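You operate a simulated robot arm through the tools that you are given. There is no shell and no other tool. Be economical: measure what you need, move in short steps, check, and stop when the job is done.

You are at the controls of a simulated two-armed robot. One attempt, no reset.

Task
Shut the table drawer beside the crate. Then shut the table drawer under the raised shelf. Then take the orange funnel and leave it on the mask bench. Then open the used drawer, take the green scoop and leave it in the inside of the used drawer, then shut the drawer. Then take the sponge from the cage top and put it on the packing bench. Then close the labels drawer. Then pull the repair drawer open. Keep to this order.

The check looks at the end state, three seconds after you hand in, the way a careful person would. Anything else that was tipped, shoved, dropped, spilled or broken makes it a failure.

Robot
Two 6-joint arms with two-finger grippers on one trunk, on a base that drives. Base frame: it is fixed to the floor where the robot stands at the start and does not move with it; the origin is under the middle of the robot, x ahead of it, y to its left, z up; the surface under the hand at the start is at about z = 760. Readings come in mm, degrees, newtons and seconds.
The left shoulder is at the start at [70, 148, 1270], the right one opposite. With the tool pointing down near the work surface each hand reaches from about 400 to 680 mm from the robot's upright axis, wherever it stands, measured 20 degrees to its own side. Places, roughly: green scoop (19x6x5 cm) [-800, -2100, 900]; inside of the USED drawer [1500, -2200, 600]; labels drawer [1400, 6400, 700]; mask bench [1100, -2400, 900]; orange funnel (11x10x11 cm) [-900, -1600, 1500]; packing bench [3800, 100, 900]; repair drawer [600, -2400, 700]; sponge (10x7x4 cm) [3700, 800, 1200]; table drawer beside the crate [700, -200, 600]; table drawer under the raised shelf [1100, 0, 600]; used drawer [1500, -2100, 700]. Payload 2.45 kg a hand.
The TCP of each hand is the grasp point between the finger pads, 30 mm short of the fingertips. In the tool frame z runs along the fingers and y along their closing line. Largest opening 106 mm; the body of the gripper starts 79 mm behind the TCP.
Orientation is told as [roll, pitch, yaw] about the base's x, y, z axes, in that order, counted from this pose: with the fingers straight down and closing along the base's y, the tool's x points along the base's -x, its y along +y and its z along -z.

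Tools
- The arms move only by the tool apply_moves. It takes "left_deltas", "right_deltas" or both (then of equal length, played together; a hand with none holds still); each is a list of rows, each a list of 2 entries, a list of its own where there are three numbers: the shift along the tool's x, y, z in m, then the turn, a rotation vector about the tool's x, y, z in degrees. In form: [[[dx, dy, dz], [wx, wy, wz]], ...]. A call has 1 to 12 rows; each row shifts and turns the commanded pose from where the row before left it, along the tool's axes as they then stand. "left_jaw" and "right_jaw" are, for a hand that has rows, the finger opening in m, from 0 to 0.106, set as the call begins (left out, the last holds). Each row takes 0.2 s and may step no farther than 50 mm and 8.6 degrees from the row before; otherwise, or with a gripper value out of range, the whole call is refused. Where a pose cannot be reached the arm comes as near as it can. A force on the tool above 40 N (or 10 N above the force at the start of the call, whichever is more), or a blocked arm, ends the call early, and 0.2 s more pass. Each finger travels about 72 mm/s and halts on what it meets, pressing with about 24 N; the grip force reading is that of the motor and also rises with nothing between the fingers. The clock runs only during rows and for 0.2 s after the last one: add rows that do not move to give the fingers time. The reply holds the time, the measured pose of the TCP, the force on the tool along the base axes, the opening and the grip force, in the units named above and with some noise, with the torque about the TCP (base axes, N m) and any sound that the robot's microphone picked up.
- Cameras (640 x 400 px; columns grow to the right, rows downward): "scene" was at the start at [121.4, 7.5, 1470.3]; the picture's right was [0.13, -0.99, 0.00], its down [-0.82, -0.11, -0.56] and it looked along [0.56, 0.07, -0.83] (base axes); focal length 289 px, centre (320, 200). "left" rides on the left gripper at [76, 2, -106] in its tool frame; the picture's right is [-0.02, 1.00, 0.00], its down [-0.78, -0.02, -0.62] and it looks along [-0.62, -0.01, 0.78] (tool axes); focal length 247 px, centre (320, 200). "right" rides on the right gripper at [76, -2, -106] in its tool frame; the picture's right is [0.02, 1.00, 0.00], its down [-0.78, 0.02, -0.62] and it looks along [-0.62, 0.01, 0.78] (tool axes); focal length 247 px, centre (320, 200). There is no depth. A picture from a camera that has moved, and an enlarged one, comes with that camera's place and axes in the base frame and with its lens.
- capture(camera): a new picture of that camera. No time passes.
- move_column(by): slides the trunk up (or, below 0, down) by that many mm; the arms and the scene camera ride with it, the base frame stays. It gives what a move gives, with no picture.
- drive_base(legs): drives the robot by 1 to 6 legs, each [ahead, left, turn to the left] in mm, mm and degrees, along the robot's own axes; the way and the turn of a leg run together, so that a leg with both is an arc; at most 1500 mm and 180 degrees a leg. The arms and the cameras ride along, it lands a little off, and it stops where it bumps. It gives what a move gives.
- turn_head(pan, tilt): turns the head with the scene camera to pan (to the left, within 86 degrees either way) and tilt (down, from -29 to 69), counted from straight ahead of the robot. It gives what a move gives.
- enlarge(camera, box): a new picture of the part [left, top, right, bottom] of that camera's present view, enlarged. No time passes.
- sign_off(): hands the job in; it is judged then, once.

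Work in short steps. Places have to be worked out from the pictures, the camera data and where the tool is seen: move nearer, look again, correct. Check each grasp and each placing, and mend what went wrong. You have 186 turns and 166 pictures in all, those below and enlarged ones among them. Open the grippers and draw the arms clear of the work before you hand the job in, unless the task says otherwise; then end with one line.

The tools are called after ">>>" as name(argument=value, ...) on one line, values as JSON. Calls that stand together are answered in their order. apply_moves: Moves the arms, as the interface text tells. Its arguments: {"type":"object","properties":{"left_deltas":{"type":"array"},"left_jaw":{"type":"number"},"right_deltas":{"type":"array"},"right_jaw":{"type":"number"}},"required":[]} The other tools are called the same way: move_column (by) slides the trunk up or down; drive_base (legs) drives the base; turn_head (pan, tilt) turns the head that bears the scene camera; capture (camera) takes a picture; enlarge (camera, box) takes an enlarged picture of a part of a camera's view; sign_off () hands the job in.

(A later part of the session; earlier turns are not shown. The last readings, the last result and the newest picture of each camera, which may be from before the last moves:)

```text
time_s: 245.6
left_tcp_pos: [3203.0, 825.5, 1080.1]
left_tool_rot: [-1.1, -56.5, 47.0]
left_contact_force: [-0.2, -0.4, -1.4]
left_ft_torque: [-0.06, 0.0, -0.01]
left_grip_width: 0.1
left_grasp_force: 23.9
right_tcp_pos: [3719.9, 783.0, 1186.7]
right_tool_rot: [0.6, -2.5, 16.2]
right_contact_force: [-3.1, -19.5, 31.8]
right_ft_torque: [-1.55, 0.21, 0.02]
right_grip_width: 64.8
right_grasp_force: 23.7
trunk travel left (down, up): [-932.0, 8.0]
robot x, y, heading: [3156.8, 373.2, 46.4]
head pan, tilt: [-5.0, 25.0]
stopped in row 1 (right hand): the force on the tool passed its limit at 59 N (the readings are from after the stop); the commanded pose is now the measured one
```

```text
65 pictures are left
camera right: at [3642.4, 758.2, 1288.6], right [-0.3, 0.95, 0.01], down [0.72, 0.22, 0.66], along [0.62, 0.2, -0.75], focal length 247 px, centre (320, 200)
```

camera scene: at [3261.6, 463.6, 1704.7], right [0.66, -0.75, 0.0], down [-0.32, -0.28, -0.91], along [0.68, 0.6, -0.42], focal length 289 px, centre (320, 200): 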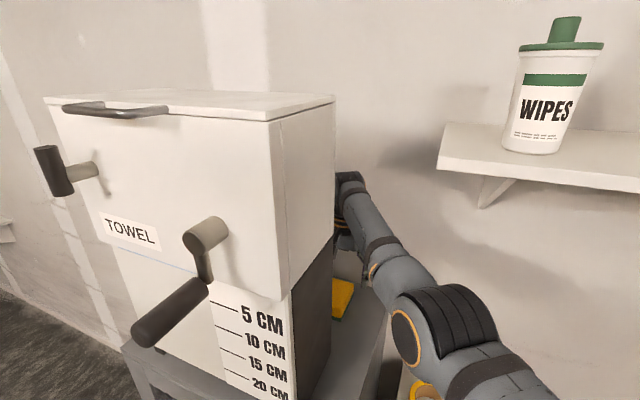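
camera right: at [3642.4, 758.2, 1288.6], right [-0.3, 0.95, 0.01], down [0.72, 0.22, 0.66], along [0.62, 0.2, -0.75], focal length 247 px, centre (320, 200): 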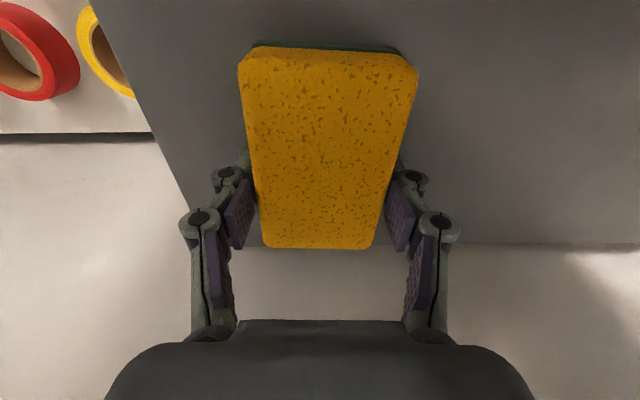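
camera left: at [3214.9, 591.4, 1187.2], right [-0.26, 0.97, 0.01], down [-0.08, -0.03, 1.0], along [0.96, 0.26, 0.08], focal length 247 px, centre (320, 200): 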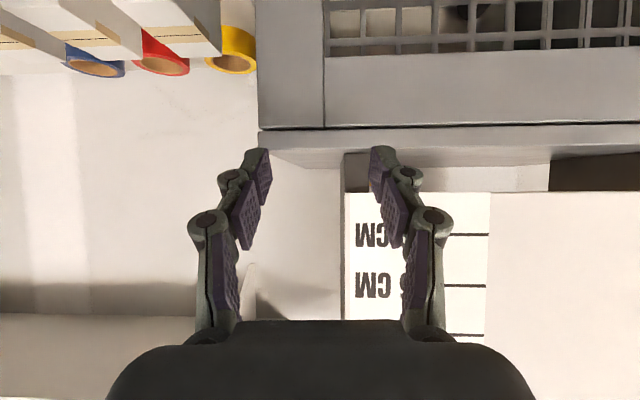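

>>> apply_moves(right_deltas=[[[0, 0, -0.015], [0, 0, 0]], [[0, 0, -0.015], [0, 0, 0]]])

>>> capture(camera="right")

```text
time_s: 246.2
left_tcp_pos: [3206.5, 827.6, 1078.8]
left_tool_rot: [-1.0, -56.3, 47.1]
left_contact_force: [0.5, 0.0, 0.3]
left_ft_torque: [-0.01, -0.01, -0.03]
left_grip_width: 0.0
left_grasp_force: 23.8
right_tcp_pos: [3721.3, 787.4, 1209.4]
right_tool_rot: [0.4, -1.9, 16.4]
right_contact_force: [-0.3, -0.7, -0.2]
right_ft_torque: [0.01, -0.02, -0.04]
right_grip_width: 64.3
right_grasp_force: 24.1
trunk travel left (down, up): [-932.0, 8.0]
robot x, y, heading: [3161.7, 375.7, 46.7]
head pan, tilt: [-5.0, 25.0]
```

```text
64 pictures are left
camera right: at [3643.9, 763.4, 1312.8], right [-0.3, 0.95, 0.01], down [0.73, 0.23, 0.65], along [0.61, 0.2, -0.76], focal length 247 px, centre (320, 200)
```

right: 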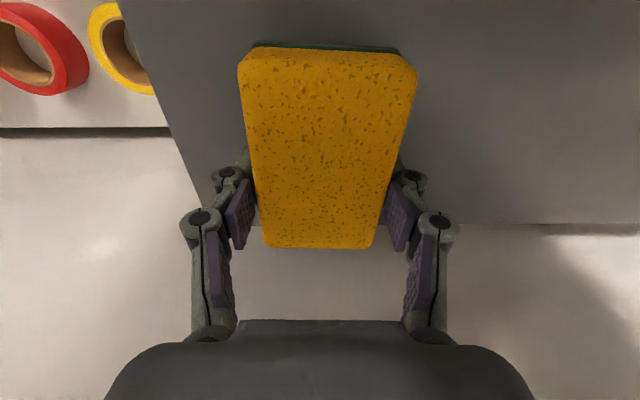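

The sponge came up with the hand (grip 64 mm). I'll raise a bit more, then retrace the way out over the packing bench.

>>> apply_moves(right_deltas=[[[0, 0, -0.02], [0, 0, 0]], [[0, 0, -0.02], [0, 0, 0]]])

>>> drive_base(legs=[[-62, -113, 0], [-219, -26, 0]])

>>> turn_head(pan=-40, tilt=35)

>>> capture(camera="scene")

>>> capture(camera="right")

```text
time_s: 246.8
left_tcp_pos: [3207.2, 826.7, 1078.4]
left_tool_rot: [-1.0, -56.2, 47.0]
left_contact_force: [0.0, 0.5, -0.2]
left_ft_torque: [-0.01, 0.0, -0.01]
left_grip_width: 0.0
left_grasp_force: 23.7
right_tcp_pos: [3721.9, 790.3, 1250.0]
right_tool_rot: [0.6, -2.1, 16.5]
right_contact_force: [-0.4, 0.2, -0.4]
right_ft_torque: [0.0, -0.05, -0.01]
right_grip_width: 64.1
right_grasp_force: 24.1
right hand out of reach, approached as far as the arm can: row 1
trunk travel left (down, up): [-932.0, 8.0]
robot x, y, heading: [3155.2, 370.3, 46.3]
head pan, tilt: [-5.0, 25.0]
```

```text
time_s: 249.4
left_tcp_pos: [3117.7, 532.9, 1077.4]
left_tool_rot: [-1.0, -56.0, 47.0]
left_contact_force: [0.9, 0.6, -0.4]
left_ft_torque: [-0.03, -0.02, 0.0]
left_grip_width: 0.2
left_grasp_force: 23.5
right_tcp_pos: [3632.7, 495.9, 1245.8]
right_tool_rot: [0.4, -1.7, 16.4]
right_contact_force: [0.6, 0.2, -0.2]
right_ft_torque: [-0.05, 0.04, -0.04]
right_grip_width: 64.2
right_grasp_force: 23.8
trunk travel left (down, up): [-932.0, 8.0]
robot x, y, heading: [3068.1, 75.0, 46.3]
head pan, tilt: [-5.0, 25.0]
```

```text
time_s: 250.4
left_tcp_pos: [3117.0, 529.3, 1079.2]
left_tool_rot: [-0.8, -56.1, 47.0]
left_contact_force: [-0.6, 0.1, 0.1]
left_ft_torque: [-0.01, 0.01, -0.02]
left_grip_width: 0.0
left_grasp_force: 23.8
right_tcp_pos: [3630.4, 492.0, 1249.9]
right_tool_rot: [0.6, -2.0, 16.6]
right_contact_force: [-0.4, -0.2, -0.5]
right_ft_torque: [-0.02, 0.0, 0.02]
right_grip_width: 64.1
right_grasp_force: 24.5
trunk travel left (down, up): [-932.0, 8.0]
robot x, y, heading: [3065.2, 75.7, 46.5]
head pan, tilt: [-40.0, 35.0]
```

```text
63 pictures are left
camera scene: at [3187.8, 118.8, 1688.8], right [0.12, -0.99, 0.0], down [-0.57, -0.07, -0.82], along [0.81, 0.1, -0.57], focal length 289 px, centre (320, 200)
```

scene: 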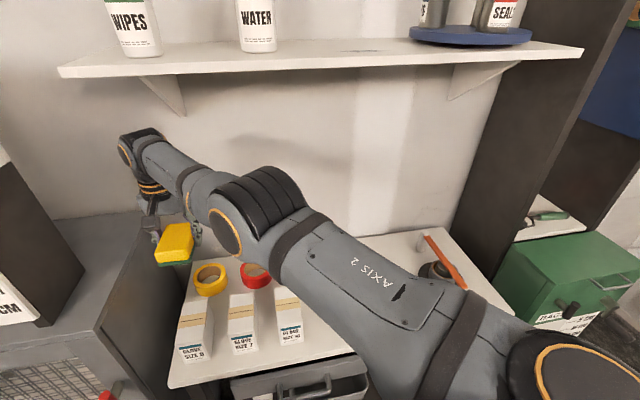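

```text
62 pictures are left
camera right: at [3553.5, 466.6, 1352.4], right [-0.31, 0.95, 0.01], down [0.73, 0.23, 0.65], along [0.62, 0.2, -0.76], focal length 247 px, centre (320, 200)
```

right: 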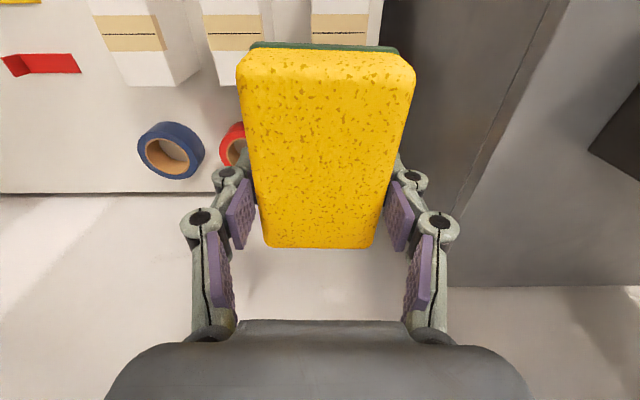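

The sponge is held over the bench. I'll turn the robot square to the bench and undo the tool yaw, then look for a free spot.

>>> drive_base(legs=[[-60, 0, 0], [0, 0, -29.6]])

>>> apply_moves(right_deltas=[[[0, 0, 0], [0, 0, -7.5]], [[0, 0, 0], [0, 0, -7.5]], [[0, 0, 0], [0, 0, -7.5]], [[0, 0, 0], [0, 0, -7.5]]])

>>> turn_head(pan=0, tilt=35)

>>> capture(camera="scene")

>>> capture(camera="right")

```text
time_s: 252.8
left_tcp_pos: [3295.1, 401.0, 1079.1]
left_tool_rot: [-0.9, -56.2, 17.3]
left_contact_force: [-0.1, -0.5, -0.1]
left_ft_torque: [-0.03, 0.04, -0.01]
left_grip_width: 0.0
left_grasp_force: 24.3
right_tcp_pos: [3722.6, 113.2, 1249.3]
right_tool_rot: [0.4, -2.0, -13.3]
right_contact_force: [0.5, 0.0, -0.5]
right_ft_torque: [-0.01, -0.02, 0.01]
right_grip_width: 63.9
right_grasp_force: 23.9
trunk travel left (down, up): [-932.0, 8.0]
robot x, y, heading: [3024.8, 28.5, 16.6]
head pan, tilt: [-40.0, 35.0]
```

```text
time_s: 253.8
left_tcp_pos: [3294.9, 401.6, 1077.9]
left_tool_rot: [-0.9, -56.2, 17.3]
left_contact_force: [0.3, 0.4, 0.4]
left_ft_torque: [-0.02, -0.02, -0.03]
left_grip_width: 0.0
left_grasp_force: 24.2
right_tcp_pos: [3723.6, 111.7, 1248.6]
right_tool_rot: [-0.5, -2.1, 16.9]
right_contact_force: [-0.2, 0.7, -0.6]
right_ft_torque: [0.02, 0.02, -0.06]
right_grip_width: 64.1
right_grasp_force: 23.6
trunk travel left (down, up): [-932.0, 8.0]
robot x, y, heading: [3023.5, 30.9, 16.8]
head pan, tilt: [-40.0, 35.0]
```

```text
time_s: 254.9
left_tcp_pos: [3294.4, 401.5, 1078.7]
left_tool_rot: [-0.9, -56.2, 17.2]
left_contact_force: [-0.8, 1.2, -0.2]
left_ft_torque: [-0.01, 0.0, 0.02]
left_grip_width: 0.3
left_grasp_force: 23.9
right_tcp_pos: [3722.7, 110.6, 1249.5]
right_tool_rot: [-0.5, -2.1, 16.9]
right_contact_force: [-0.4, 0.1, -0.8]
right_ft_torque: [0.0, 0.02, 0.04]
right_grip_width: 64.1
right_grasp_force: 24.5
trunk travel left (down, up): [-932.0, 8.0]
robot x, y, heading: [3023.8, 29.7, 16.9]
head pan, tilt: [0.0, 35.0]
```

```text
61 pictures are left
camera scene: at [3157.8, 69.0, 1688.7], right [0.29, -0.96, 0.0], down [-0.55, -0.17, -0.82], along [0.78, 0.24, -0.57], focal length 289 px, centre (320, 200)
```

scene: 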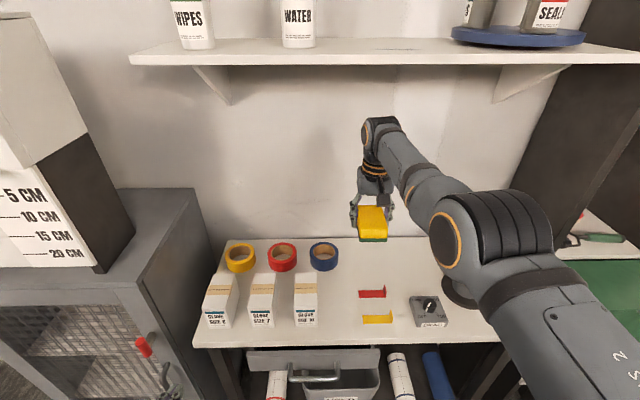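

```text
60 pictures are left
camera right: at [3645.2, 89.0, 1352.1], right [-0.31, 0.95, -0.01], down [0.72, 0.24, 0.65], along [0.62, 0.19, -0.76], focal length 247 px, centre (320, 200)
```

right: 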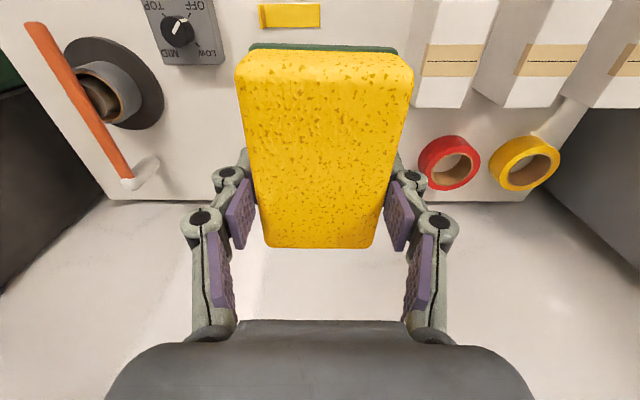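

Bench surface z≈896; a free spot lies at about (t 3777, n -1020), behind the red clip and right of the blue tape. I'll raise the left hand for clearance and move the base forward.

>>> apply_moves(left_deltas=[[[-0.033, 0, -0.022], [0, 0, 0]], [[-0.033, 0, -0.022], [0, 0, 0]], [[-0.033, 0, -0.022], [0, 0, 0]]])

>>> drive_base(legs=[[215, -50, 0]])

>>> apply_moves(right_deltas=[[[0.005, 0, 0.045], [0, 0, 0]], [[0.01, 0, 0.045], [0, 0, 0]], [[0.01, 0, 0.045], [0, 0, 0]], [[0.01, 0, 0.045], [0, 0, 0]]])

>>> capture(camera="scene")

>>> capture(camera="right")

```text
time_s: 255.7
left_tcp_pos: [3321.4, 396.4, 1137.4]
left_tool_rot: [-0.8, -56.3, 17.2]
left_contact_force: [-0.5, -0.7, -0.1]
left_ft_torque: [0.01, -0.03, 0.03]
left_grip_width: 0.0
left_grasp_force: 23.9
left hand out of reach, approached as far as the arm can: row 1, 2, 3
right_tcp_pos: [3722.0, 111.1, 1248.9]
right_tool_rot: [-0.5, -2.0, 16.7]
right_contact_force: [0.5, -0.5, 0.0]
right_ft_torque: [0.02, 0.02, 0.01]
right_grip_width: 63.9
right_grasp_force: 23.8
trunk travel left (down, up): [-932.0, 8.0]
robot x, y, heading: [3027.3, 29.1, 16.7]
head pan, tilt: [0.0, 35.0]
```

```text
time_s: 257.4
left_tcp_pos: [3536.5, 411.8, 1137.8]
left_tool_rot: [-1.0, -56.4, 17.4]
left_contact_force: [0.1, -0.7, -0.3]
left_ft_torque: [-0.01, -0.02, 0.0]
left_grip_width: 0.0
left_grasp_force: 23.5
right_tcp_pos: [3938.6, 127.2, 1253.2]
right_tool_rot: [-0.6, -2.2, 16.7]
right_contact_force: [-0.9, -0.3, -0.6]
right_ft_torque: [0.02, -0.05, 0.01]
right_grip_width: 64.0
right_grasp_force: 24.2
trunk travel left (down, up): [-932.0, 8.0]
robot x, y, heading: [3245.2, 43.7, 16.7]
head pan, tilt: [0.0, 35.0]
```

```text
time_s: 258.4
left_tcp_pos: [3542.1, 412.1, 1138.1]
left_tool_rot: [-0.9, -56.2, 17.3]
left_contact_force: [-0.4, 0.1, 0.4]
left_ft_torque: [-0.01, 0.03, -0.02]
left_grip_width: 0.0
left_grasp_force: 24.3
right_tcp_pos: [3922.1, 119.7, 1068.0]
right_tool_rot: [-0.6, -2.0, 16.8]
right_contact_force: [0.8, 1.2, 0.3]
right_ft_torque: [0.0, 0.02, -0.02]
right_grip_width: 64.2
right_grasp_force: 23.8
right hand out of reach, approached as far as the arm can: row 2
trunk travel left (down, up): [-932.0, 8.0]
robot x, y, heading: [3247.8, 45.5, 16.7]
head pan, tilt: [0.0, 35.0]
```

```text
59 pictures are left
camera scene: at [3379.5, 83.3, 1688.6], right [0.29, -0.96, 0.0], down [-0.55, -0.17, -0.82], along [0.78, 0.24, -0.57], focal length 289 px, centre (320, 200)
```

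scene: 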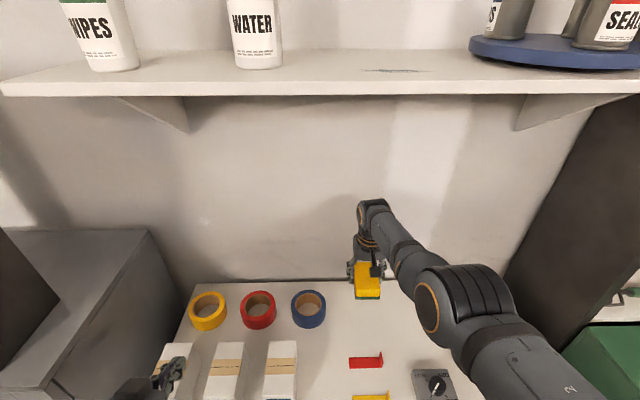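

```text
58 pictures are left
camera right: at [3844.1, 96.5, 1169.9], right [-0.31, 0.95, -0.01], down [0.72, 0.24, 0.65], along [0.62, 0.19, -0.76], focal length 247 px, centre (320, 200)
```

right: 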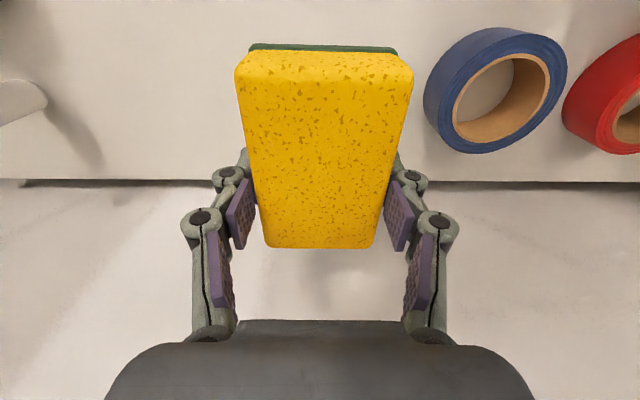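

Position t≈3788, n≈-1019 is clear of the tape and bench edge. Lowering towards the surface.

>>> apply_moves(right_deltas=[[[0.003, 0, 0.04], [0, 0, 0]], [[0.003, 0, 0.035], [0, 0, 0]], [[0, 0, 0.03], [0, 0, 0]]])

>>> capture(camera="right")

>>> enlarge(camera="scene", box=[290, 220, 430, 360])

```text
time_s: 259.2
left_tcp_pos: [3539.4, 411.9, 1136.9]
left_tool_rot: [-0.9, -56.3, 17.3]
left_contact_force: [-0.1, 0.7, 0.3]
left_ft_torque: [-0.02, 0.0, -0.02]
left_grip_width: 0.0
left_grasp_force: 24.4
right_tcp_pos: [3890.1, 98.0, 975.8]
right_tool_rot: [-0.5, -2.1, 16.8]
right_contact_force: [0.7, 0.4, -0.2]
right_ft_torque: [-0.02, 0.02, 0.02]
right_grip_width: 63.9
right_grasp_force: 24.2
right hand out of reach, approached as far as the arm can: row 1, 2, 3
trunk travel left (down, up): [-932.0, 8.0]
robot x, y, heading: [3244.9, 45.1, 16.8]
head pan, tilt: [0.0, 35.0]
```

```text
57 pictures are left
camera right: at [3812.6, 74.5, 1079.6], right [-0.31, 0.95, -0.01], down [0.72, 0.24, 0.65], along [0.62, 0.19, -0.76], focal length 247 px, centre (320, 200)
```

right: 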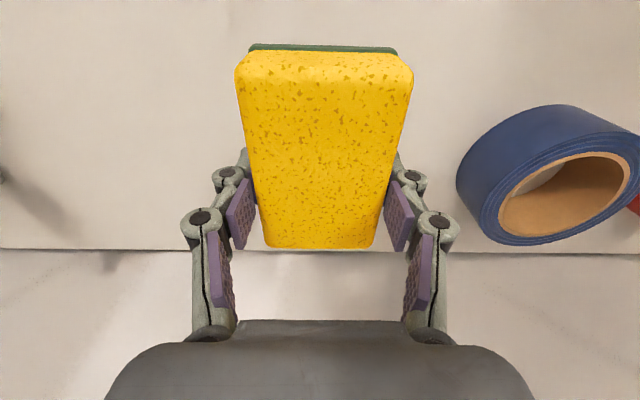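

```text
2.86 times, centred on (360, 290) of scene
camera zoom: at [3377.3, 83.3, 1688.7], right [0.29, -0.96, 0.0], down [-0.55, -0.17, -0.82], along [0.78, 0.24, -0.57], focal length 826 px, centre (206, -57)
```

zoom: 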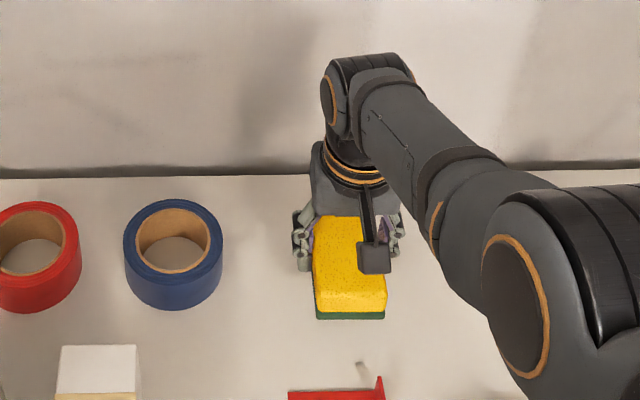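

The arm is at its reach limit, so I'll lower by trunk instead; the sponge front stays clear of the red clip.

>>> move_column(by=-30)

>>> move_column(by=-8)

>>> enlarge(camera="scene", box=[290, 200, 430, 340])

```text
time_s: 259.9
left_tcp_pos: [3539.2, 411.8, 1106.7]
left_tool_rot: [-0.9, -56.1, 17.2]
left_contact_force: [-0.6, 0.9, 0.0]
left_ft_torque: [0.0, 0.01, -0.01]
left_grip_width: 0.3
left_grasp_force: 24.4
right_tcp_pos: [3890.2, 97.8, 947.3]
right_tool_rot: [-0.5, -2.0, 16.8]
right_contact_force: [-0.8, -0.3, 0.3]
right_ft_torque: [-0.02, -0.03, 0.01]
right_grip_width: 63.9
right_grasp_force: 24.4
trunk travel left (down, up): [-902.0, 38.0]
robot x, y, heading: [3243.3, 42.8, 16.6]
head pan, tilt: [0.0, 35.0]
```

```text
time_s: 260.5
left_tcp_pos: [3541.4, 412.4, 1098.9]
left_tool_rot: [-1.0, -56.1, 17.3]
left_contact_force: [-0.6, -0.3, 1.3]
left_ft_torque: [0.01, 0.0, 0.01]
left_grip_width: 0.0
left_grasp_force: 23.8
right_tcp_pos: [3889.9, 98.4, 939.1]
right_tool_rot: [-0.5, -2.0, 16.8]
right_contact_force: [-0.7, 0.5, -0.8]
right_ft_torque: [-0.01, 0.0, 0.0]
right_grip_width: 64.1
right_grasp_force: 24.0
trunk travel left (down, up): [-894.0, 46.0]
robot x, y, heading: [3246.7, 44.3, 16.6]
head pan, tilt: [0.0, 35.0]
```

```text
2.86 times, centred on (360, 270) of scene
camera zoom: at [3378.1, 83.8, 1650.6], right [0.29, -0.96, 0.0], down [-0.55, -0.17, -0.82], along [0.78, 0.24, -0.57], focal length 826 px, centre (206, 0)
```

zoom: 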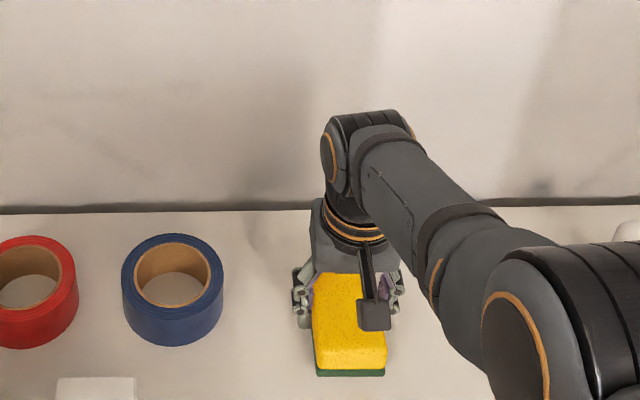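

>>> move_column(by=-6)

>>> move_column(by=-5)

>>> capture(camera="right")

```text
time_s: 261.0
left_tcp_pos: [3540.5, 412.5, 1093.4]
left_tool_rot: [-0.9, -56.2, 17.2]
left_contact_force: [0.1, 0.3, 0.4]
left_ft_torque: [0.0, -0.01, -0.02]
left_grip_width: 0.0
left_grasp_force: 24.6
right_tcp_pos: [3889.9, 98.6, 931.8]
right_tool_rot: [-0.4, -1.9, 16.8]
right_contact_force: [-0.3, 0.1, 0.2]
right_ft_torque: [0.0, -0.01, 0.02]
right_grip_width: 64.1
right_grasp_force: 24.0
trunk travel left (down, up): [-888.0, 52.0]
robot x, y, heading: [3242.8, 43.7, 17.0]
head pan, tilt: [0.0, 35.0]
```

```text
time_s: 261.6
left_tcp_pos: [3541.6, 411.6, 1088.9]
left_tool_rot: [-0.9, -56.1, 17.3]
left_contact_force: [0.4, -0.3, -0.9]
left_ft_torque: [-0.01, -0.03, -0.02]
left_grip_width: 0.0
left_grasp_force: 24.3
right_tcp_pos: [3890.0, 96.9, 927.0]
right_tool_rot: [-0.4, -1.9, 16.8]
right_contact_force: [-0.5, -0.4, 1.4]
right_ft_torque: [0.04, -0.04, 0.05]
right_grip_width: 63.9
right_grasp_force: 23.8
trunk travel left (down, up): [-883.0, 57.0]
robot x, y, heading: [3246.1, 45.1, 16.9]
head pan, tilt: [0.0, 35.0]
```

```text
54 pictures are left
camera right: at [3812.9, 74.9, 1030.6], right [-0.31, 0.95, -0.01], down [0.72, 0.24, 0.65], along [0.62, 0.19, -0.76], focal length 247 px, centre (320, 200)
```

right: 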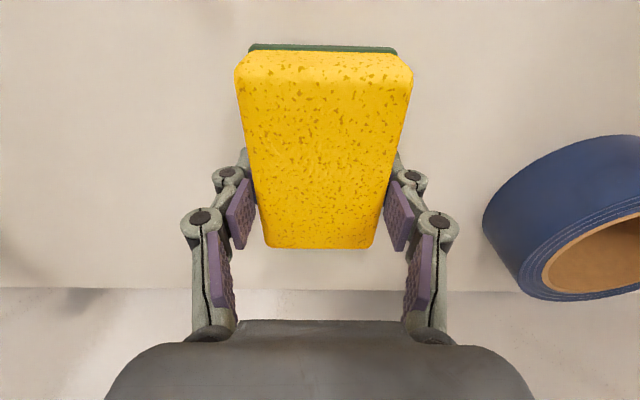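

>>> move_column(by=-4)

>>> move_column(by=-3)

```text
time_s: 262.1
left_tcp_pos: [3538.3, 412.3, 1084.0]
left_tool_rot: [-0.8, -56.3, 17.3]
left_contact_force: [-0.7, -0.9, -0.1]
left_ft_torque: [0.0, 0.01, -0.01]
left_grip_width: 0.1
left_grasp_force: 23.5
right_tcp_pos: [3889.9, 99.7, 927.4]
right_tool_rot: [-0.6, -2.3, 16.8]
right_contact_force: [0.7, -0.4, 16.0]
right_ft_torque: [0.59, -0.21, -0.02]
right_grip_width: 63.9
right_grasp_force: 23.5
trunk travel left (down, up): [-879.0, 61.0]
robot x, y, heading: [3245.6, 44.7, 16.9]
head pan, tilt: [0.0, 35.0]
```

```text
time_s: 262.6
left_tcp_pos: [3536.2, 410.2, 1082.8]
left_tool_rot: [-1.0, -56.5, 17.3]
left_contact_force: [-0.2, 0.3, -1.2]
left_ft_torque: [0.02, -0.02, 0.01]
left_grip_width: 0.0
left_grasp_force: 23.9
right_tcp_pos: [3890.8, 97.8, 926.5]
right_tool_rot: [-0.4, -2.5, 16.8]
right_contact_force: [5.5, -1.2, 36.1]
right_ft_torque: [1.08, 0.61, -0.08]
right_grip_width: 64.1
right_grasp_force: 23.5
trunk travel left (down, up): [-876.0, 64.0]
robot x, y, heading: [3243.7, 48.6, 17.0]
head pan, tilt: [0.0, 35.0]
```

Touching (36 N). I'll raise 4 mm to relieve the force, then open and lift away.

>>> move_column(by=4)

>>> apply_moves(right_deltas=[[[0, 0, 0], [0, 0, 0]], [[0, 0, 0], [0, 0, 0]], [[0, 0, 0], [0, 0, 0]]], right_jaw=0.095)

>>> move_column(by=60)

>>> apply_moves(right_deltas=[[[0, 0, -0.03], [0, 0, 0]], [[0, 0, -0.03], [0, 0, 0]], [[0, 0, -0.03], [0, 0, 0]]])

>>> capture(camera="right")

>>> capture(camera="scene")

```text
time_s: 263.2
left_tcp_pos: [3538.6, 412.9, 1085.3]
left_tool_rot: [-1.0, -56.3, 17.3]
left_contact_force: [0.0, -1.0, 0.6]
left_ft_torque: [0.0, -0.03, 0.0]
left_grip_width: 0.0
left_grasp_force: 24.5
right_tcp_pos: [3890.4, 98.8, 926.5]
right_tool_rot: [-0.5, -2.2, 16.7]
right_contact_force: [8.7, 1.3, 21.0]
right_ft_torque: [0.79, -0.13, -0.33]
right_grip_width: 63.8
right_grasp_force: 23.9
trunk travel left (down, up): [-880.0, 60.0]
robot x, y, heading: [3243.9, 45.7, 17.1]
head pan, tilt: [0.0, 35.0]
```

```text
time_s: 264.0
left_tcp_pos: [3539.7, 413.2, 1085.3]
left_tool_rot: [-0.9, -56.2, 17.3]
left_contact_force: [-0.2, 0.4, -0.1]
left_ft_torque: [-0.02, -0.04, -0.01]
left_grip_width: 0.0
left_grasp_force: 23.9
right_tcp_pos: [3889.0, 98.9, 924.8]
right_tool_rot: [-0.5, -1.9, 16.8]
right_contact_force: [-0.1, -0.7, 0.1]
right_ft_torque: [0.04, 0.02, -0.02]
right_grip_width: 95.0
right_grasp_force: 0.1
trunk travel left (down, up): [-880.0, 60.0]
robot x, y, heading: [3246.3, 43.9, 16.8]
head pan, tilt: [0.0, 35.0]
```

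```text
time_s: 265.0
left_tcp_pos: [3540.7, 412.3, 1145.0]
left_tool_rot: [-1.0, -56.2, 17.4]
left_contact_force: [0.7, -0.1, -0.3]
left_ft_torque: [-0.01, -0.03, 0.01]
left_grip_width: 0.3
left_grasp_force: 23.8
right_tcp_pos: [3890.7, 98.7, 985.2]
right_tool_rot: [-0.5, -2.0, 16.9]
right_contact_force: [-0.7, -0.6, 0.2]
right_ft_torque: [-0.01, 0.03, -0.01]
right_grip_width: 95.2
right_grasp_force: 0.1
trunk travel left (down, up): [-940.0, 0.0]
robot x, y, heading: [3245.7, 43.0, 16.9]
head pan, tilt: [0.0, 35.0]
```

```text
time_s: 265.8
left_tcp_pos: [3539.7, 412.5, 1145.1]
left_tool_rot: [-1.0, -56.2, 17.3]
left_contact_force: [0.1, -0.3, 0.4]
left_ft_torque: [0.02, 0.0, -0.03]
left_grip_width: 0.0
left_grasp_force: 24.1
right_tcp_pos: [3916.3, 111.6, 1062.0]
right_tool_rot: [-0.6, -1.8, 16.8]
right_contact_force: [-0.9, 0.3, -0.2]
right_ft_torque: [-0.01, 0.0, 0.04]
right_grip_width: 94.8
right_grasp_force: 0.0
right hand out of reach, approached as far as the arm can: row 1, 2, 3
trunk travel left (down, up): [-940.0, 0.0]
robot x, y, heading: [3248.0, 44.7, 16.8]
head pan, tilt: [0.0, 35.0]
```

```text
53 pictures are left
camera right: at [3839.6, 88.7, 1165.4], right [-0.31, 0.95, -0.01], down [0.72, 0.24, 0.65], along [0.62, 0.19, -0.76], focal length 247 px, centre (320, 200)
```

right: 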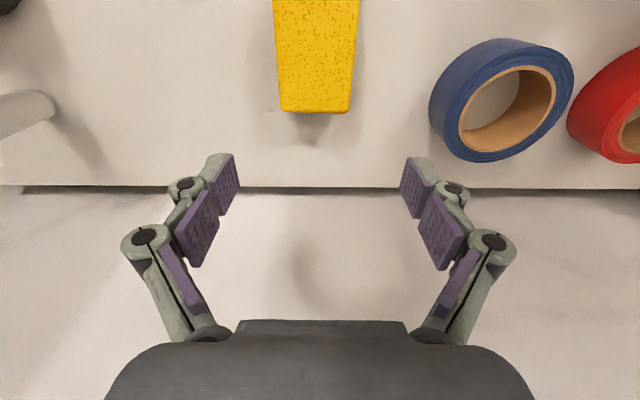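

```text
52 pictures are left
camera scene: at [3377.5, 83.7, 1696.6], right [0.29, -0.96, 0.0], down [-0.55, -0.17, -0.82], along [0.78, 0.24, -0.57], focal length 289 px, centre (320, 200)
```

scene: 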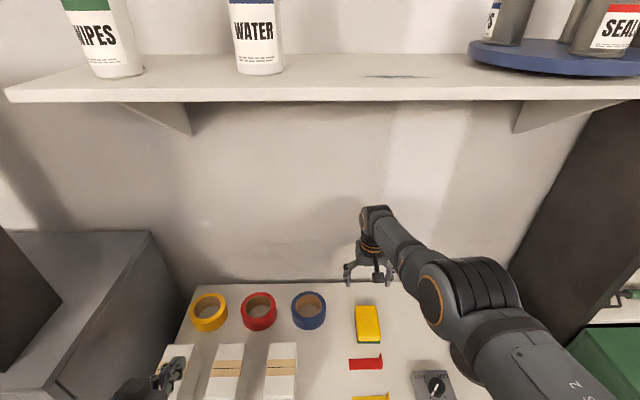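

The sponge rests on the packing bench. Next is the labels drawer, far off near (1400, 6400). I'll back away, turn to face +n, and look.

>>> drive_base(legs=[[-500, 0, 0], [0, 0, 90]])

>>> turn_head(pan=10, tilt=15)

>>> capture(camera="scene")

```text
time_s: 272.5
left_tcp_pos: [2405.3, 201.8, 1145.7]
left_tool_rot: [-0.8, -56.2, 106.6]
left_contact_force: [-0.7, -0.1, -0.1]
left_ft_torque: [0.0, 0.01, 0.01]
left_grip_width: 0.0
left_grasp_force: 24.3
right_tcp_pos: [2710.6, 574.7, 1062.4]
right_tool_rot: [-0.5, -1.9, 106.1]
right_contact_force: [-1.0, -0.3, -0.7]
right_ft_torque: [-0.02, 0.02, -0.03]
right_grip_width: 95.1
right_grasp_force: 0.0
trunk travel left (down, up): [-940.0, 0.0]
robot x, y, heading: [2767.7, -97.0, 106.2]
head pan, tilt: [0.0, 35.0]
```

```text
time_s: 273.3
left_tcp_pos: [2406.2, 200.7, 1144.6]
left_tool_rot: [-0.8, -56.2, 106.6]
left_contact_force: [0.4, -0.7, -0.3]
left_ft_torque: [0.01, -0.04, 0.02]
left_grip_width: 0.0
left_grasp_force: 23.8
right_tcp_pos: [2711.2, 574.4, 1062.2]
right_tool_rot: [-0.5, -1.9, 106.0]
right_contact_force: [-0.1, 0.5, -0.6]
right_ft_torque: [0.0, 0.0, 0.0]
right_grip_width: 95.1
right_grasp_force: 0.0
trunk travel left (down, up): [-940.0, 0.0]
robot x, y, heading: [2770.5, -100.1, 106.0]
head pan, tilt: [10.0, 15.0]
```

```text
51 pictures are left
camera scene: at [2714.5, 31.5, 1728.5], right [0.9, 0.44, 0.0], down [0.11, -0.23, -0.97], along [-0.42, 0.87, -0.26], focal length 289 px, centre (320, 200)
```

scene: 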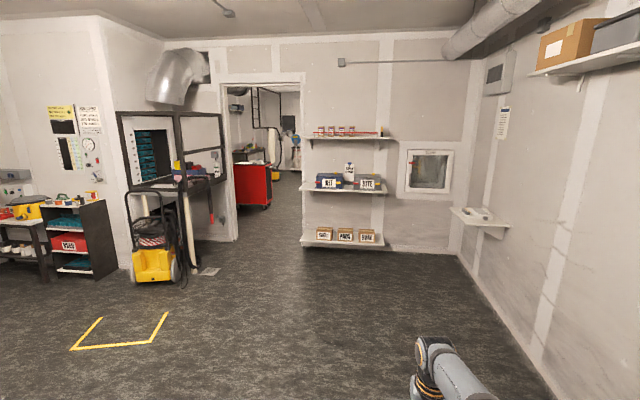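

A doorway lies ahead-left at about t 730–1725, n≈3060, and the labels drawer must be in the next room. I'll drive to stand in front of the doorway.

>>> drive_base(legs=[[1000, 0, 0], [1050, 700, 0], [1000, 670, 0]])

>>> turn_head(pan=0, tilt=20)

>>> capture(camera="scene")

```text
time_s: 290.1
left_tcp_pos: [255.0, 2755.0, 1146.1]
left_tool_rot: [-0.9, -56.3, 106.9]
left_contact_force: [0.4, 0.2, -0.4]
left_ft_torque: [0.0, 0.03, 0.01]
left_grip_width: 0.1
left_grasp_force: 24.3
right_tcp_pos: [557.7, 3131.8, 1063.1]
right_tool_rot: [-0.6, -1.9, 106.6]
right_contact_force: [-0.1, 0.1, -0.1]
right_ft_torque: [0.04, -0.01, 0.01]
right_grip_width: 95.0
right_grasp_force: 0.0
trunk travel left (down, up): [-940.0, 0.0]
robot x, y, heading: [617.1, 2461.2, 106.6]
head pan, tilt: [10.0, 15.0]
```

```text
time_s: 290.9
left_tcp_pos: [255.4, 2756.1, 1145.2]
left_tool_rot: [-1.0, -56.2, 107.0]
left_contact_force: [-0.4, 0.0, -0.7]
left_ft_torque: [0.0, 0.02, 0.0]
left_grip_width: 0.1
left_grasp_force: 24.1
right_tcp_pos: [557.1, 3132.2, 1061.7]
right_tool_rot: [-0.4, -1.9, 106.7]
right_contact_force: [-0.8, -0.5, 0.0]
right_ft_torque: [0.04, -0.03, 0.02]
right_grip_width: 94.9
right_grasp_force: 0.1
trunk travel left (down, up): [-940.0, 0.0]
robot x, y, heading: [623.5, 2460.2, 106.5]
head pan, tilt: [0.0, 20.0]
```

```text
50 pictures are left
camera scene: at [579.9, 2594.9, 1720.5], right [0.96, 0.29, 0.0], down [0.1, -0.33, -0.94], along [-0.27, 0.9, -0.34], focal length 289 px, centre (320, 200)
```

scene: 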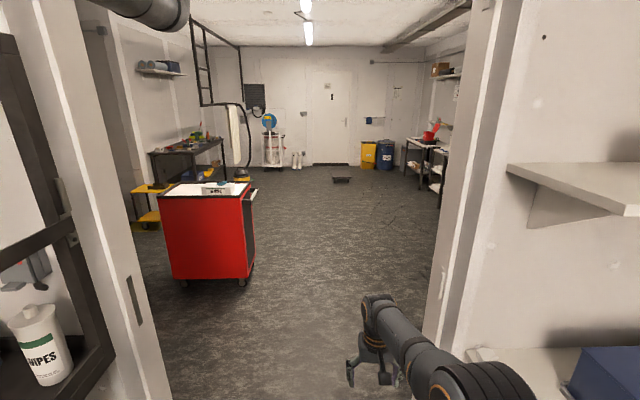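

I'm facing the doorway, roughly 90 mm right of its centre. I'll shift left and go through.

>>> drive_base(legs=[[0, 90, 0], [1500, 0, 0], [300, 0, 0]])

>>> turn_head(pan=-35, tilt=20)

>>> capture(camera="scene")

```text
time_s: 292.1
left_tcp_pos: [190.0, 2746.1, 1150.1]
left_tool_rot: [0.5, -56.2, 105.7]
left_contact_force: [-0.5, -0.3, -0.3]
left_ft_torque: [-0.02, 0.02, 0.03]
left_grip_width: 0.0
left_grasp_force: 24.0
right_tcp_pos: [490.8, 3118.5, 1055.3]
right_tool_rot: [0.4, -1.4, 106.2]
right_contact_force: [-0.5, 0.6, -0.4]
right_ft_torque: [0.0, -0.04, -0.01]
right_grip_width: 95.1
right_grasp_force: 0.0
trunk travel left (down, up): [-940.0, 0.0]
robot x, y, heading: [538.5, 2439.4, 106.0]
head pan, tilt: [0.0, 20.0]
stopped in leg 1: the robot was blocked; the commanded pose is now the measured one
```

```text
time_s: 293.1
left_tcp_pos: [188.3, 2746.1, 1149.0]
left_tool_rot: [0.6, -56.0, 105.7]
left_contact_force: [-0.1, -0.5, -0.4]
left_ft_torque: [-0.02, -0.03, -0.02]
left_grip_width: 0.0
left_grasp_force: 24.5
right_tcp_pos: [490.6, 3118.3, 1053.6]
right_tool_rot: [0.5, -1.4, 106.3]
right_contact_force: [-0.1, -0.4, -0.7]
right_ft_torque: [0.0, -0.03, 0.01]
right_grip_width: 94.8
right_grasp_force: 0.0
trunk travel left (down, up): [-940.0, 0.0]
robot x, y, heading: [534.3, 2433.1, 106.4]
head pan, tilt: [-35.0, 20.0]
```

```text
49 pictures are left
camera scene: at [577.8, 2589.8, 1718.1], right [0.95, -0.32, -0.01], down [-0.12, -0.34, -0.93], along [0.29, 0.89, -0.36], focal length 289 px, centre (320, 200)
```

scene: 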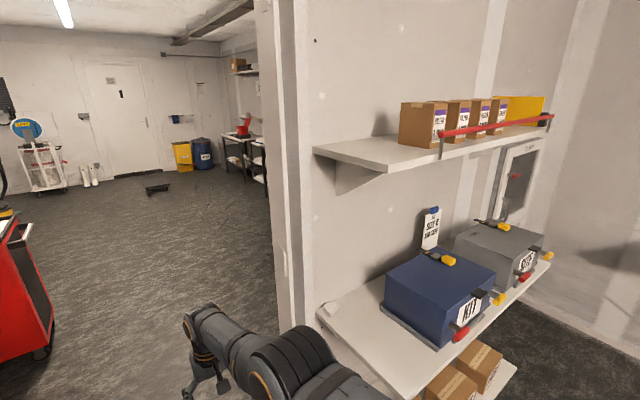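

The strafe stopped just short, as if it touched something on the left. I'll check the left side.

>>> turn_head(pan=50, tilt=40)

>>> capture(camera="scene")

```text
time_s: 294.7
left_tcp_pos: [188.3, 2746.2, 1148.9]
left_tool_rot: [0.5, -56.0, 105.8]
left_contact_force: [-0.4, -0.7, -0.2]
left_ft_torque: [-0.01, 0.0, 0.04]
left_grip_width: 0.0
left_grasp_force: 24.2
right_tcp_pos: [490.4, 3120.1, 1054.7]
right_tool_rot: [0.6, -1.4, 106.4]
right_contact_force: [0.4, -0.5, 0.6]
right_ft_torque: [-0.01, -0.01, 0.01]
right_grip_width: 94.9
right_grasp_force: 0.0
trunk travel left (down, up): [-940.0, 0.0]
robot x, y, heading: [533.0, 2436.0, 106.3]
head pan, tilt: [50.0, 40.0]
```

```text
48 pictures are left
camera scene: at [469.9, 2534.9, 1689.2], right [0.4, 0.92, -0.02], down [0.58, -0.27, -0.77], along [-0.71, 0.3, -0.64], focal length 289 px, centre (320, 200)
```

scene: 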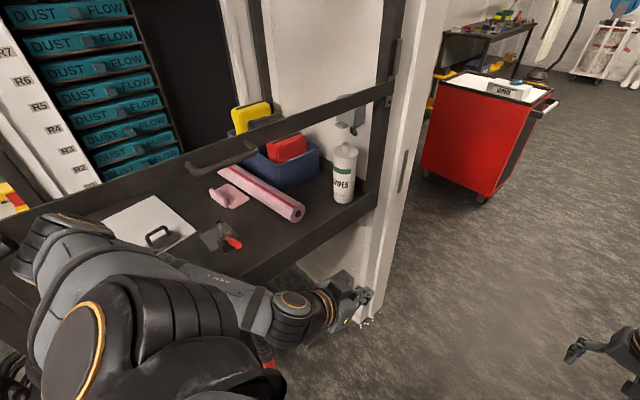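

The left forearm touches the black stand's rail; nothing has moved there. I'll move right 70 mm, then extend the left arm forward and inward to make it narrower.

>>> drive_base(legs=[[0, -70, 0]])

>>> apply_moves(left_deltas=[[[-0.022, -0.02, 0.033], [0, 0, 0]], [[-0.022, -0.025, 0.033], [0, 0, 0]], [[-0.022, -0.025, 0.033], [0, 0, 0]], [[-0.022, -0.025, 0.033], [0, 0, 0]], [[-0.022, -0.025, 0.033], [0, 0, 0]]])

>>> capture(camera="scene")

```text
time_s: 295.7
left_tcp_pos: [227.7, 2748.8, 1143.8]
left_tool_rot: [-2.3, -56.4, 108.4]
left_contact_force: [-1.3, -0.7, -0.3]
left_ft_torque: [0.06, -0.07, -0.1]
left_grip_width: 0.0
left_grasp_force: 23.9
right_tcp_pos: [531.1, 3124.1, 1064.1]
right_tool_rot: [-1.1, -1.9, 106.5]
right_contact_force: [-1.4, -1.1, 0.7]
right_ft_torque: [0.07, -0.1, -0.01]
right_grip_width: 95.0
right_grasp_force: 0.1
trunk travel left (down, up): [-940.0, 0.0]
robot x, y, heading: [603.9, 2457.0, 106.5]
head pan, tilt: [50.0, 40.0]
```

```text
time_s: 297.1
left_tcp_pos: [253.2, 2959.5, 1132.2]
left_tool_rot: [13.5, -54.5, 95.1]
left_contact_force: [-0.7, -0.5, -1.1]
left_ft_torque: [0.02, -0.02, -0.02]
left_grip_width: 0.1
left_grasp_force: 24.0
right_tcp_pos: [537.9, 3126.7, 1061.5]
right_tool_rot: [-0.5, -1.9, 106.7]
right_contact_force: [-0.7, -0.1, 0.8]
right_ft_torque: [-0.02, 0.02, -0.05]
right_grip_width: 94.9
right_grasp_force: 0.0
trunk travel left (down, up): [-940.0, 0.0]
robot x, y, heading: [602.0, 2455.9, 106.5]
head pan, tilt: [50.0, 40.0]
stopped in row 5 (left hand): the arm was blocked; the commanded pose is now the measured one
```

```text
47 pictures are left
camera scene: at [509.8, 2536.3, 1689.0], right [0.4, 0.92, 0.0], down [0.59, -0.26, -0.77], along [-0.7, 0.3, -0.64], focal length 289 px, centre (320, 200)
```

scene: 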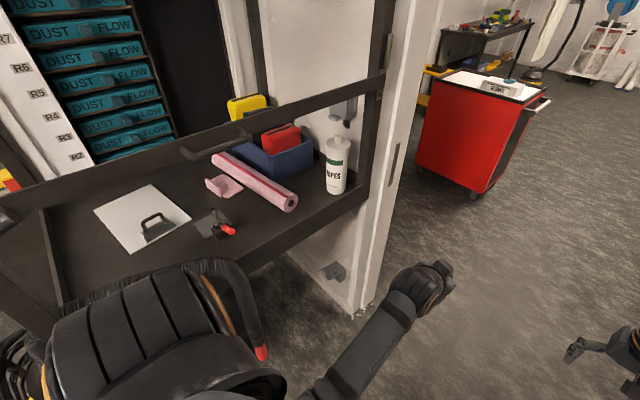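

The left elbow is close to a cart handle beside the stand. I'll ease right, then back away into open floor to re-tuck the arms.

>>> drive_base(legs=[[0, -120, 0], [-450, -100, 0]])

>>> capture(camera="scene")

```text
time_s: 300.7
left_tcp_pos: [594.9, 2590.8, 1131.6]
left_tool_rot: [13.3, -54.5, 94.8]
left_contact_force: [-0.5, -0.4, 0.0]
left_ft_torque: [-0.01, -0.02, 0.01]
left_grip_width: 0.0
left_grasp_force: 24.1
right_tcp_pos: [881.0, 2758.4, 1061.4]
right_tool_rot: [-0.6, -1.9, 106.2]
right_contact_force: [0.4, 0.3, 0.0]
right_ft_torque: [-0.03, 0.01, -0.03]
right_grip_width: 95.0
right_grasp_force: 0.1
trunk travel left (down, up): [-940.0, 0.0]
robot x, y, heading: [939.4, 2083.1, 106.2]
head pan, tilt: [50.0, 40.0]
```

```text
46 pictures are left
camera scene: at [848.1, 2167.1, 1688.8], right [0.4, 0.91, 0.0], down [0.59, -0.26, -0.77], along [-0.7, 0.31, -0.64], focal length 289 px, centre (320, 200)
```

scene: 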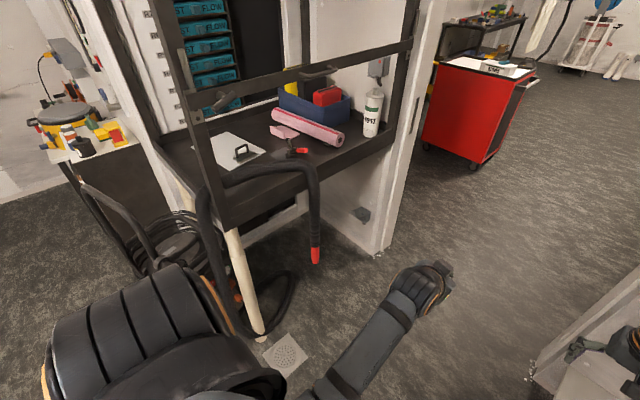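

All still standing there: a hose hangs at t≈747. The doorway spans t≈667–1734 and my elbows need about ±440, so t≈1235 fits. I'll line up there, straighten the heading, and go through in stages.

>>> drive_base(legs=[[0, 266, 0.6], [500, 0, 0]])

>>> turn_head(pan=0, tilt=30)

>>> capture(camera="scene")

```text
time_s: 305.1
left_tcp_pos: [190.2, 2991.5, 1132.6]
left_tool_rot: [13.4, -54.7, 95.2]
left_contact_force: [0.2, 0.7, 0.5]
left_ft_torque: [-0.01, -0.01, 0.03]
left_grip_width: 0.0
left_grasp_force: 24.2
right_tcp_pos: [475.0, 3161.3, 1062.8]
right_tool_rot: [-0.5, -1.9, 106.7]
right_contact_force: [0.0, 0.3, -0.1]
right_ft_torque: [0.04, 0.03, 0.03]
right_grip_width: 95.3
right_grasp_force: 0.0
trunk travel left (down, up): [-940.0, 0.0]
robot x, y, heading: [538.5, 2486.6, 106.5]
head pan, tilt: [50.0, 40.0]
```

```text
time_s: 306.3
left_tcp_pos: [190.0, 2992.7, 1131.2]
left_tool_rot: [13.5, -54.6, 95.2]
left_contact_force: [0.1, 0.0, 0.3]
left_ft_torque: [-0.02, 0.04, 0.01]
left_grip_width: 0.0
left_grasp_force: 23.8
right_tcp_pos: [474.9, 3162.3, 1061.1]
right_tool_rot: [-0.5, -1.9, 106.9]
right_contact_force: [0.4, -0.2, 0.1]
right_ft_torque: [-0.01, 0.0, -0.01]
right_grip_width: 95.1
right_grasp_force: 0.0
trunk travel left (down, up): [-940.0, 0.0]
robot x, y, heading: [542.4, 2491.8, 106.9]
head pan, tilt: [0.0, 30.0]
```

```text
45 pictures are left
camera scene: at [500.1, 2622.9, 1704.4], right [0.96, 0.29, 0.0], down [0.14, -0.48, -0.87], along [-0.25, 0.83, -0.5], focal length 289 px, centre (320, 200)
```

scene: 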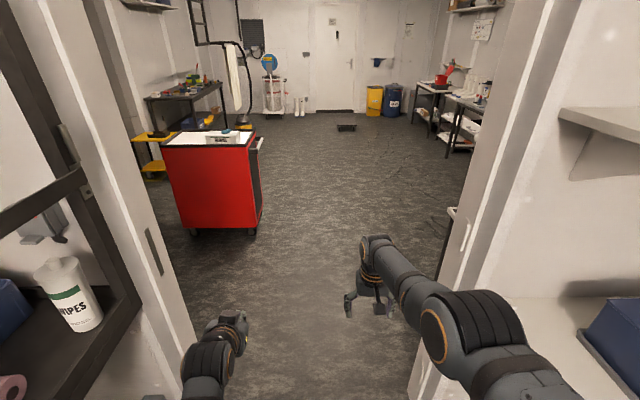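

Lined up with the doorway; the right shelf is about 626 mm to the side. Going forward in two legs.

>>> drive_base(legs=[[700, 0, 0], [700, 0, 0]])

>>> turn_head(pan=-40, tilt=20)

>>> capture(camera="scene")

```text
time_s: 313.6
left_tcp_pos: [-219.6, 4322.2, 1131.7]
left_tool_rot: [13.5, -54.5, 95.6]
left_contact_force: [-0.4, 0.1, 0.4]
left_ft_torque: [0.0, 0.04, -0.01]
left_grip_width: 0.0
left_grasp_force: 24.0
right_tcp_pos: [62.5, 4493.6, 1062.0]
right_tool_rot: [-0.4, -1.9, 107.3]
right_contact_force: [-0.3, -0.1, -0.6]
right_ft_torque: [-0.02, 0.02, -0.03]
right_grip_width: 95.2
right_grasp_force: 0.1
trunk travel left (down, up): [-940.0, 0.0]
robot x, y, heading: [131.8, 3821.4, 107.1]
head pan, tilt: [0.0, 30.0]
```

```text
time_s: 314.6
left_tcp_pos: [-221.0, 4322.6, 1131.6]
left_tool_rot: [13.5, -54.6, 95.8]
left_contact_force: [-0.5, -0.2, 0.2]
left_ft_torque: [0.0, -0.03, 0.02]
left_grip_width: 0.1
left_grasp_force: 24.2
right_tcp_pos: [62.4, 4494.1, 1062.0]
right_tool_rot: [-0.5, -1.9, 107.2]
right_contact_force: [0.5, 0.0, 0.1]
right_ft_torque: [0.0, 0.01, 0.0]
right_grip_width: 95.1
right_grasp_force: 0.0
trunk travel left (down, up): [-940.0, 0.0]
robot x, y, heading: [136.6, 3826.9, 107.2]
head pan, tilt: [-40.0, 20.0]
```

```text
44 pictures are left
camera scene: at [155.9, 3955.0, 1720.5], right [0.92, -0.39, 0.0], down [-0.13, -0.32, -0.94], along [0.36, 0.87, -0.34], focal length 289 px, centre (320, 200)
```

scene: 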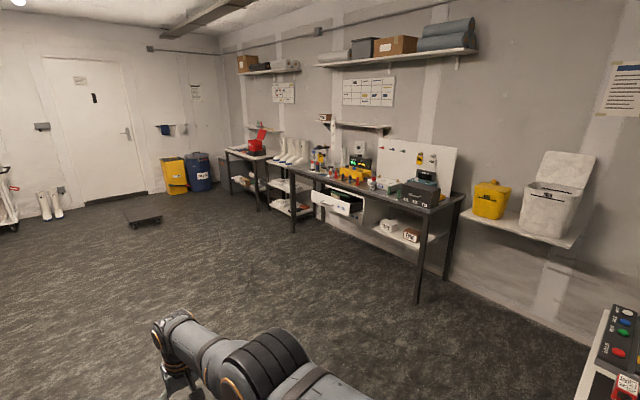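

The open labels drawer is visible at about (1370, 6410). I'll move into the room, turn to face that wall, and come up in front of it.

>>> drive_base(legs=[[700, 0, 0], [0, 0, -90.4], [400, 1400, 0], [500, 100, 0]])

>>> turn_head(pan=-5, tilt=30)

>>> capture(camera="scene")

```text
time_s: 331.8
left_tcp_pos: [888.9, 6522.9, 1133.0]
left_tool_rot: [13.5, -54.8, 4.4]
left_contact_force: [-0.4, 0.3, 0.6]
left_ft_torque: [0.02, 0.0, 0.02]
left_grip_width: 0.1
left_grasp_force: 24.3
right_tcp_pos: [1054.4, 6237.9, 1063.2]
right_tool_rot: [-0.5, -1.9, 16.1]
right_contact_force: [-1.2, -0.1, 0.1]
right_ft_torque: [0.0, 0.07, 0.03]
right_grip_width: 94.9
right_grasp_force: 0.0
trunk travel left (down, up): [-940.0, 0.0]
robot x, y, heading: [379.3, 6179.3, 15.8]
head pan, tilt: [-40.0, 20.0]
```

```text
time_s: 332.8
left_tcp_pos: [890.2, 6525.3, 1132.3]
left_tool_rot: [13.6, -54.6, 4.4]
left_contact_force: [-0.1, 0.2, 1.0]
left_ft_torque: [-0.01, -0.03, 0.01]
left_grip_width: 0.0
left_grasp_force: 23.9
right_tcp_pos: [1054.9, 6237.3, 1062.1]
right_tool_rot: [-0.4, -1.9, 16.0]
right_contact_force: [0.1, -0.3, 0.0]
right_ft_torque: [-0.01, 0.02, -0.02]
right_grip_width: 94.9
right_grasp_force: 0.0
trunk travel left (down, up): [-940.0, 0.0]
robot x, y, heading: [381.5, 6180.6, 15.9]
head pan, tilt: [-5.0, 30.0]
```

```text
43 pictures are left
camera scene: at [519.9, 6209.6, 1704.4], right [0.19, -0.98, 0.0], down [-0.49, -0.1, -0.87], along [0.85, 0.16, -0.5], focal length 289 px, centre (320, 200)
```

scene: 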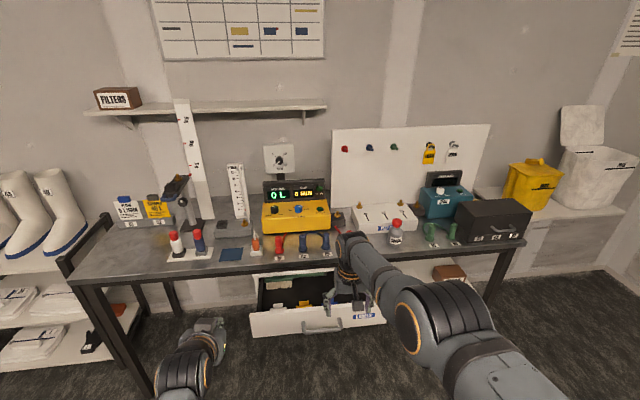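

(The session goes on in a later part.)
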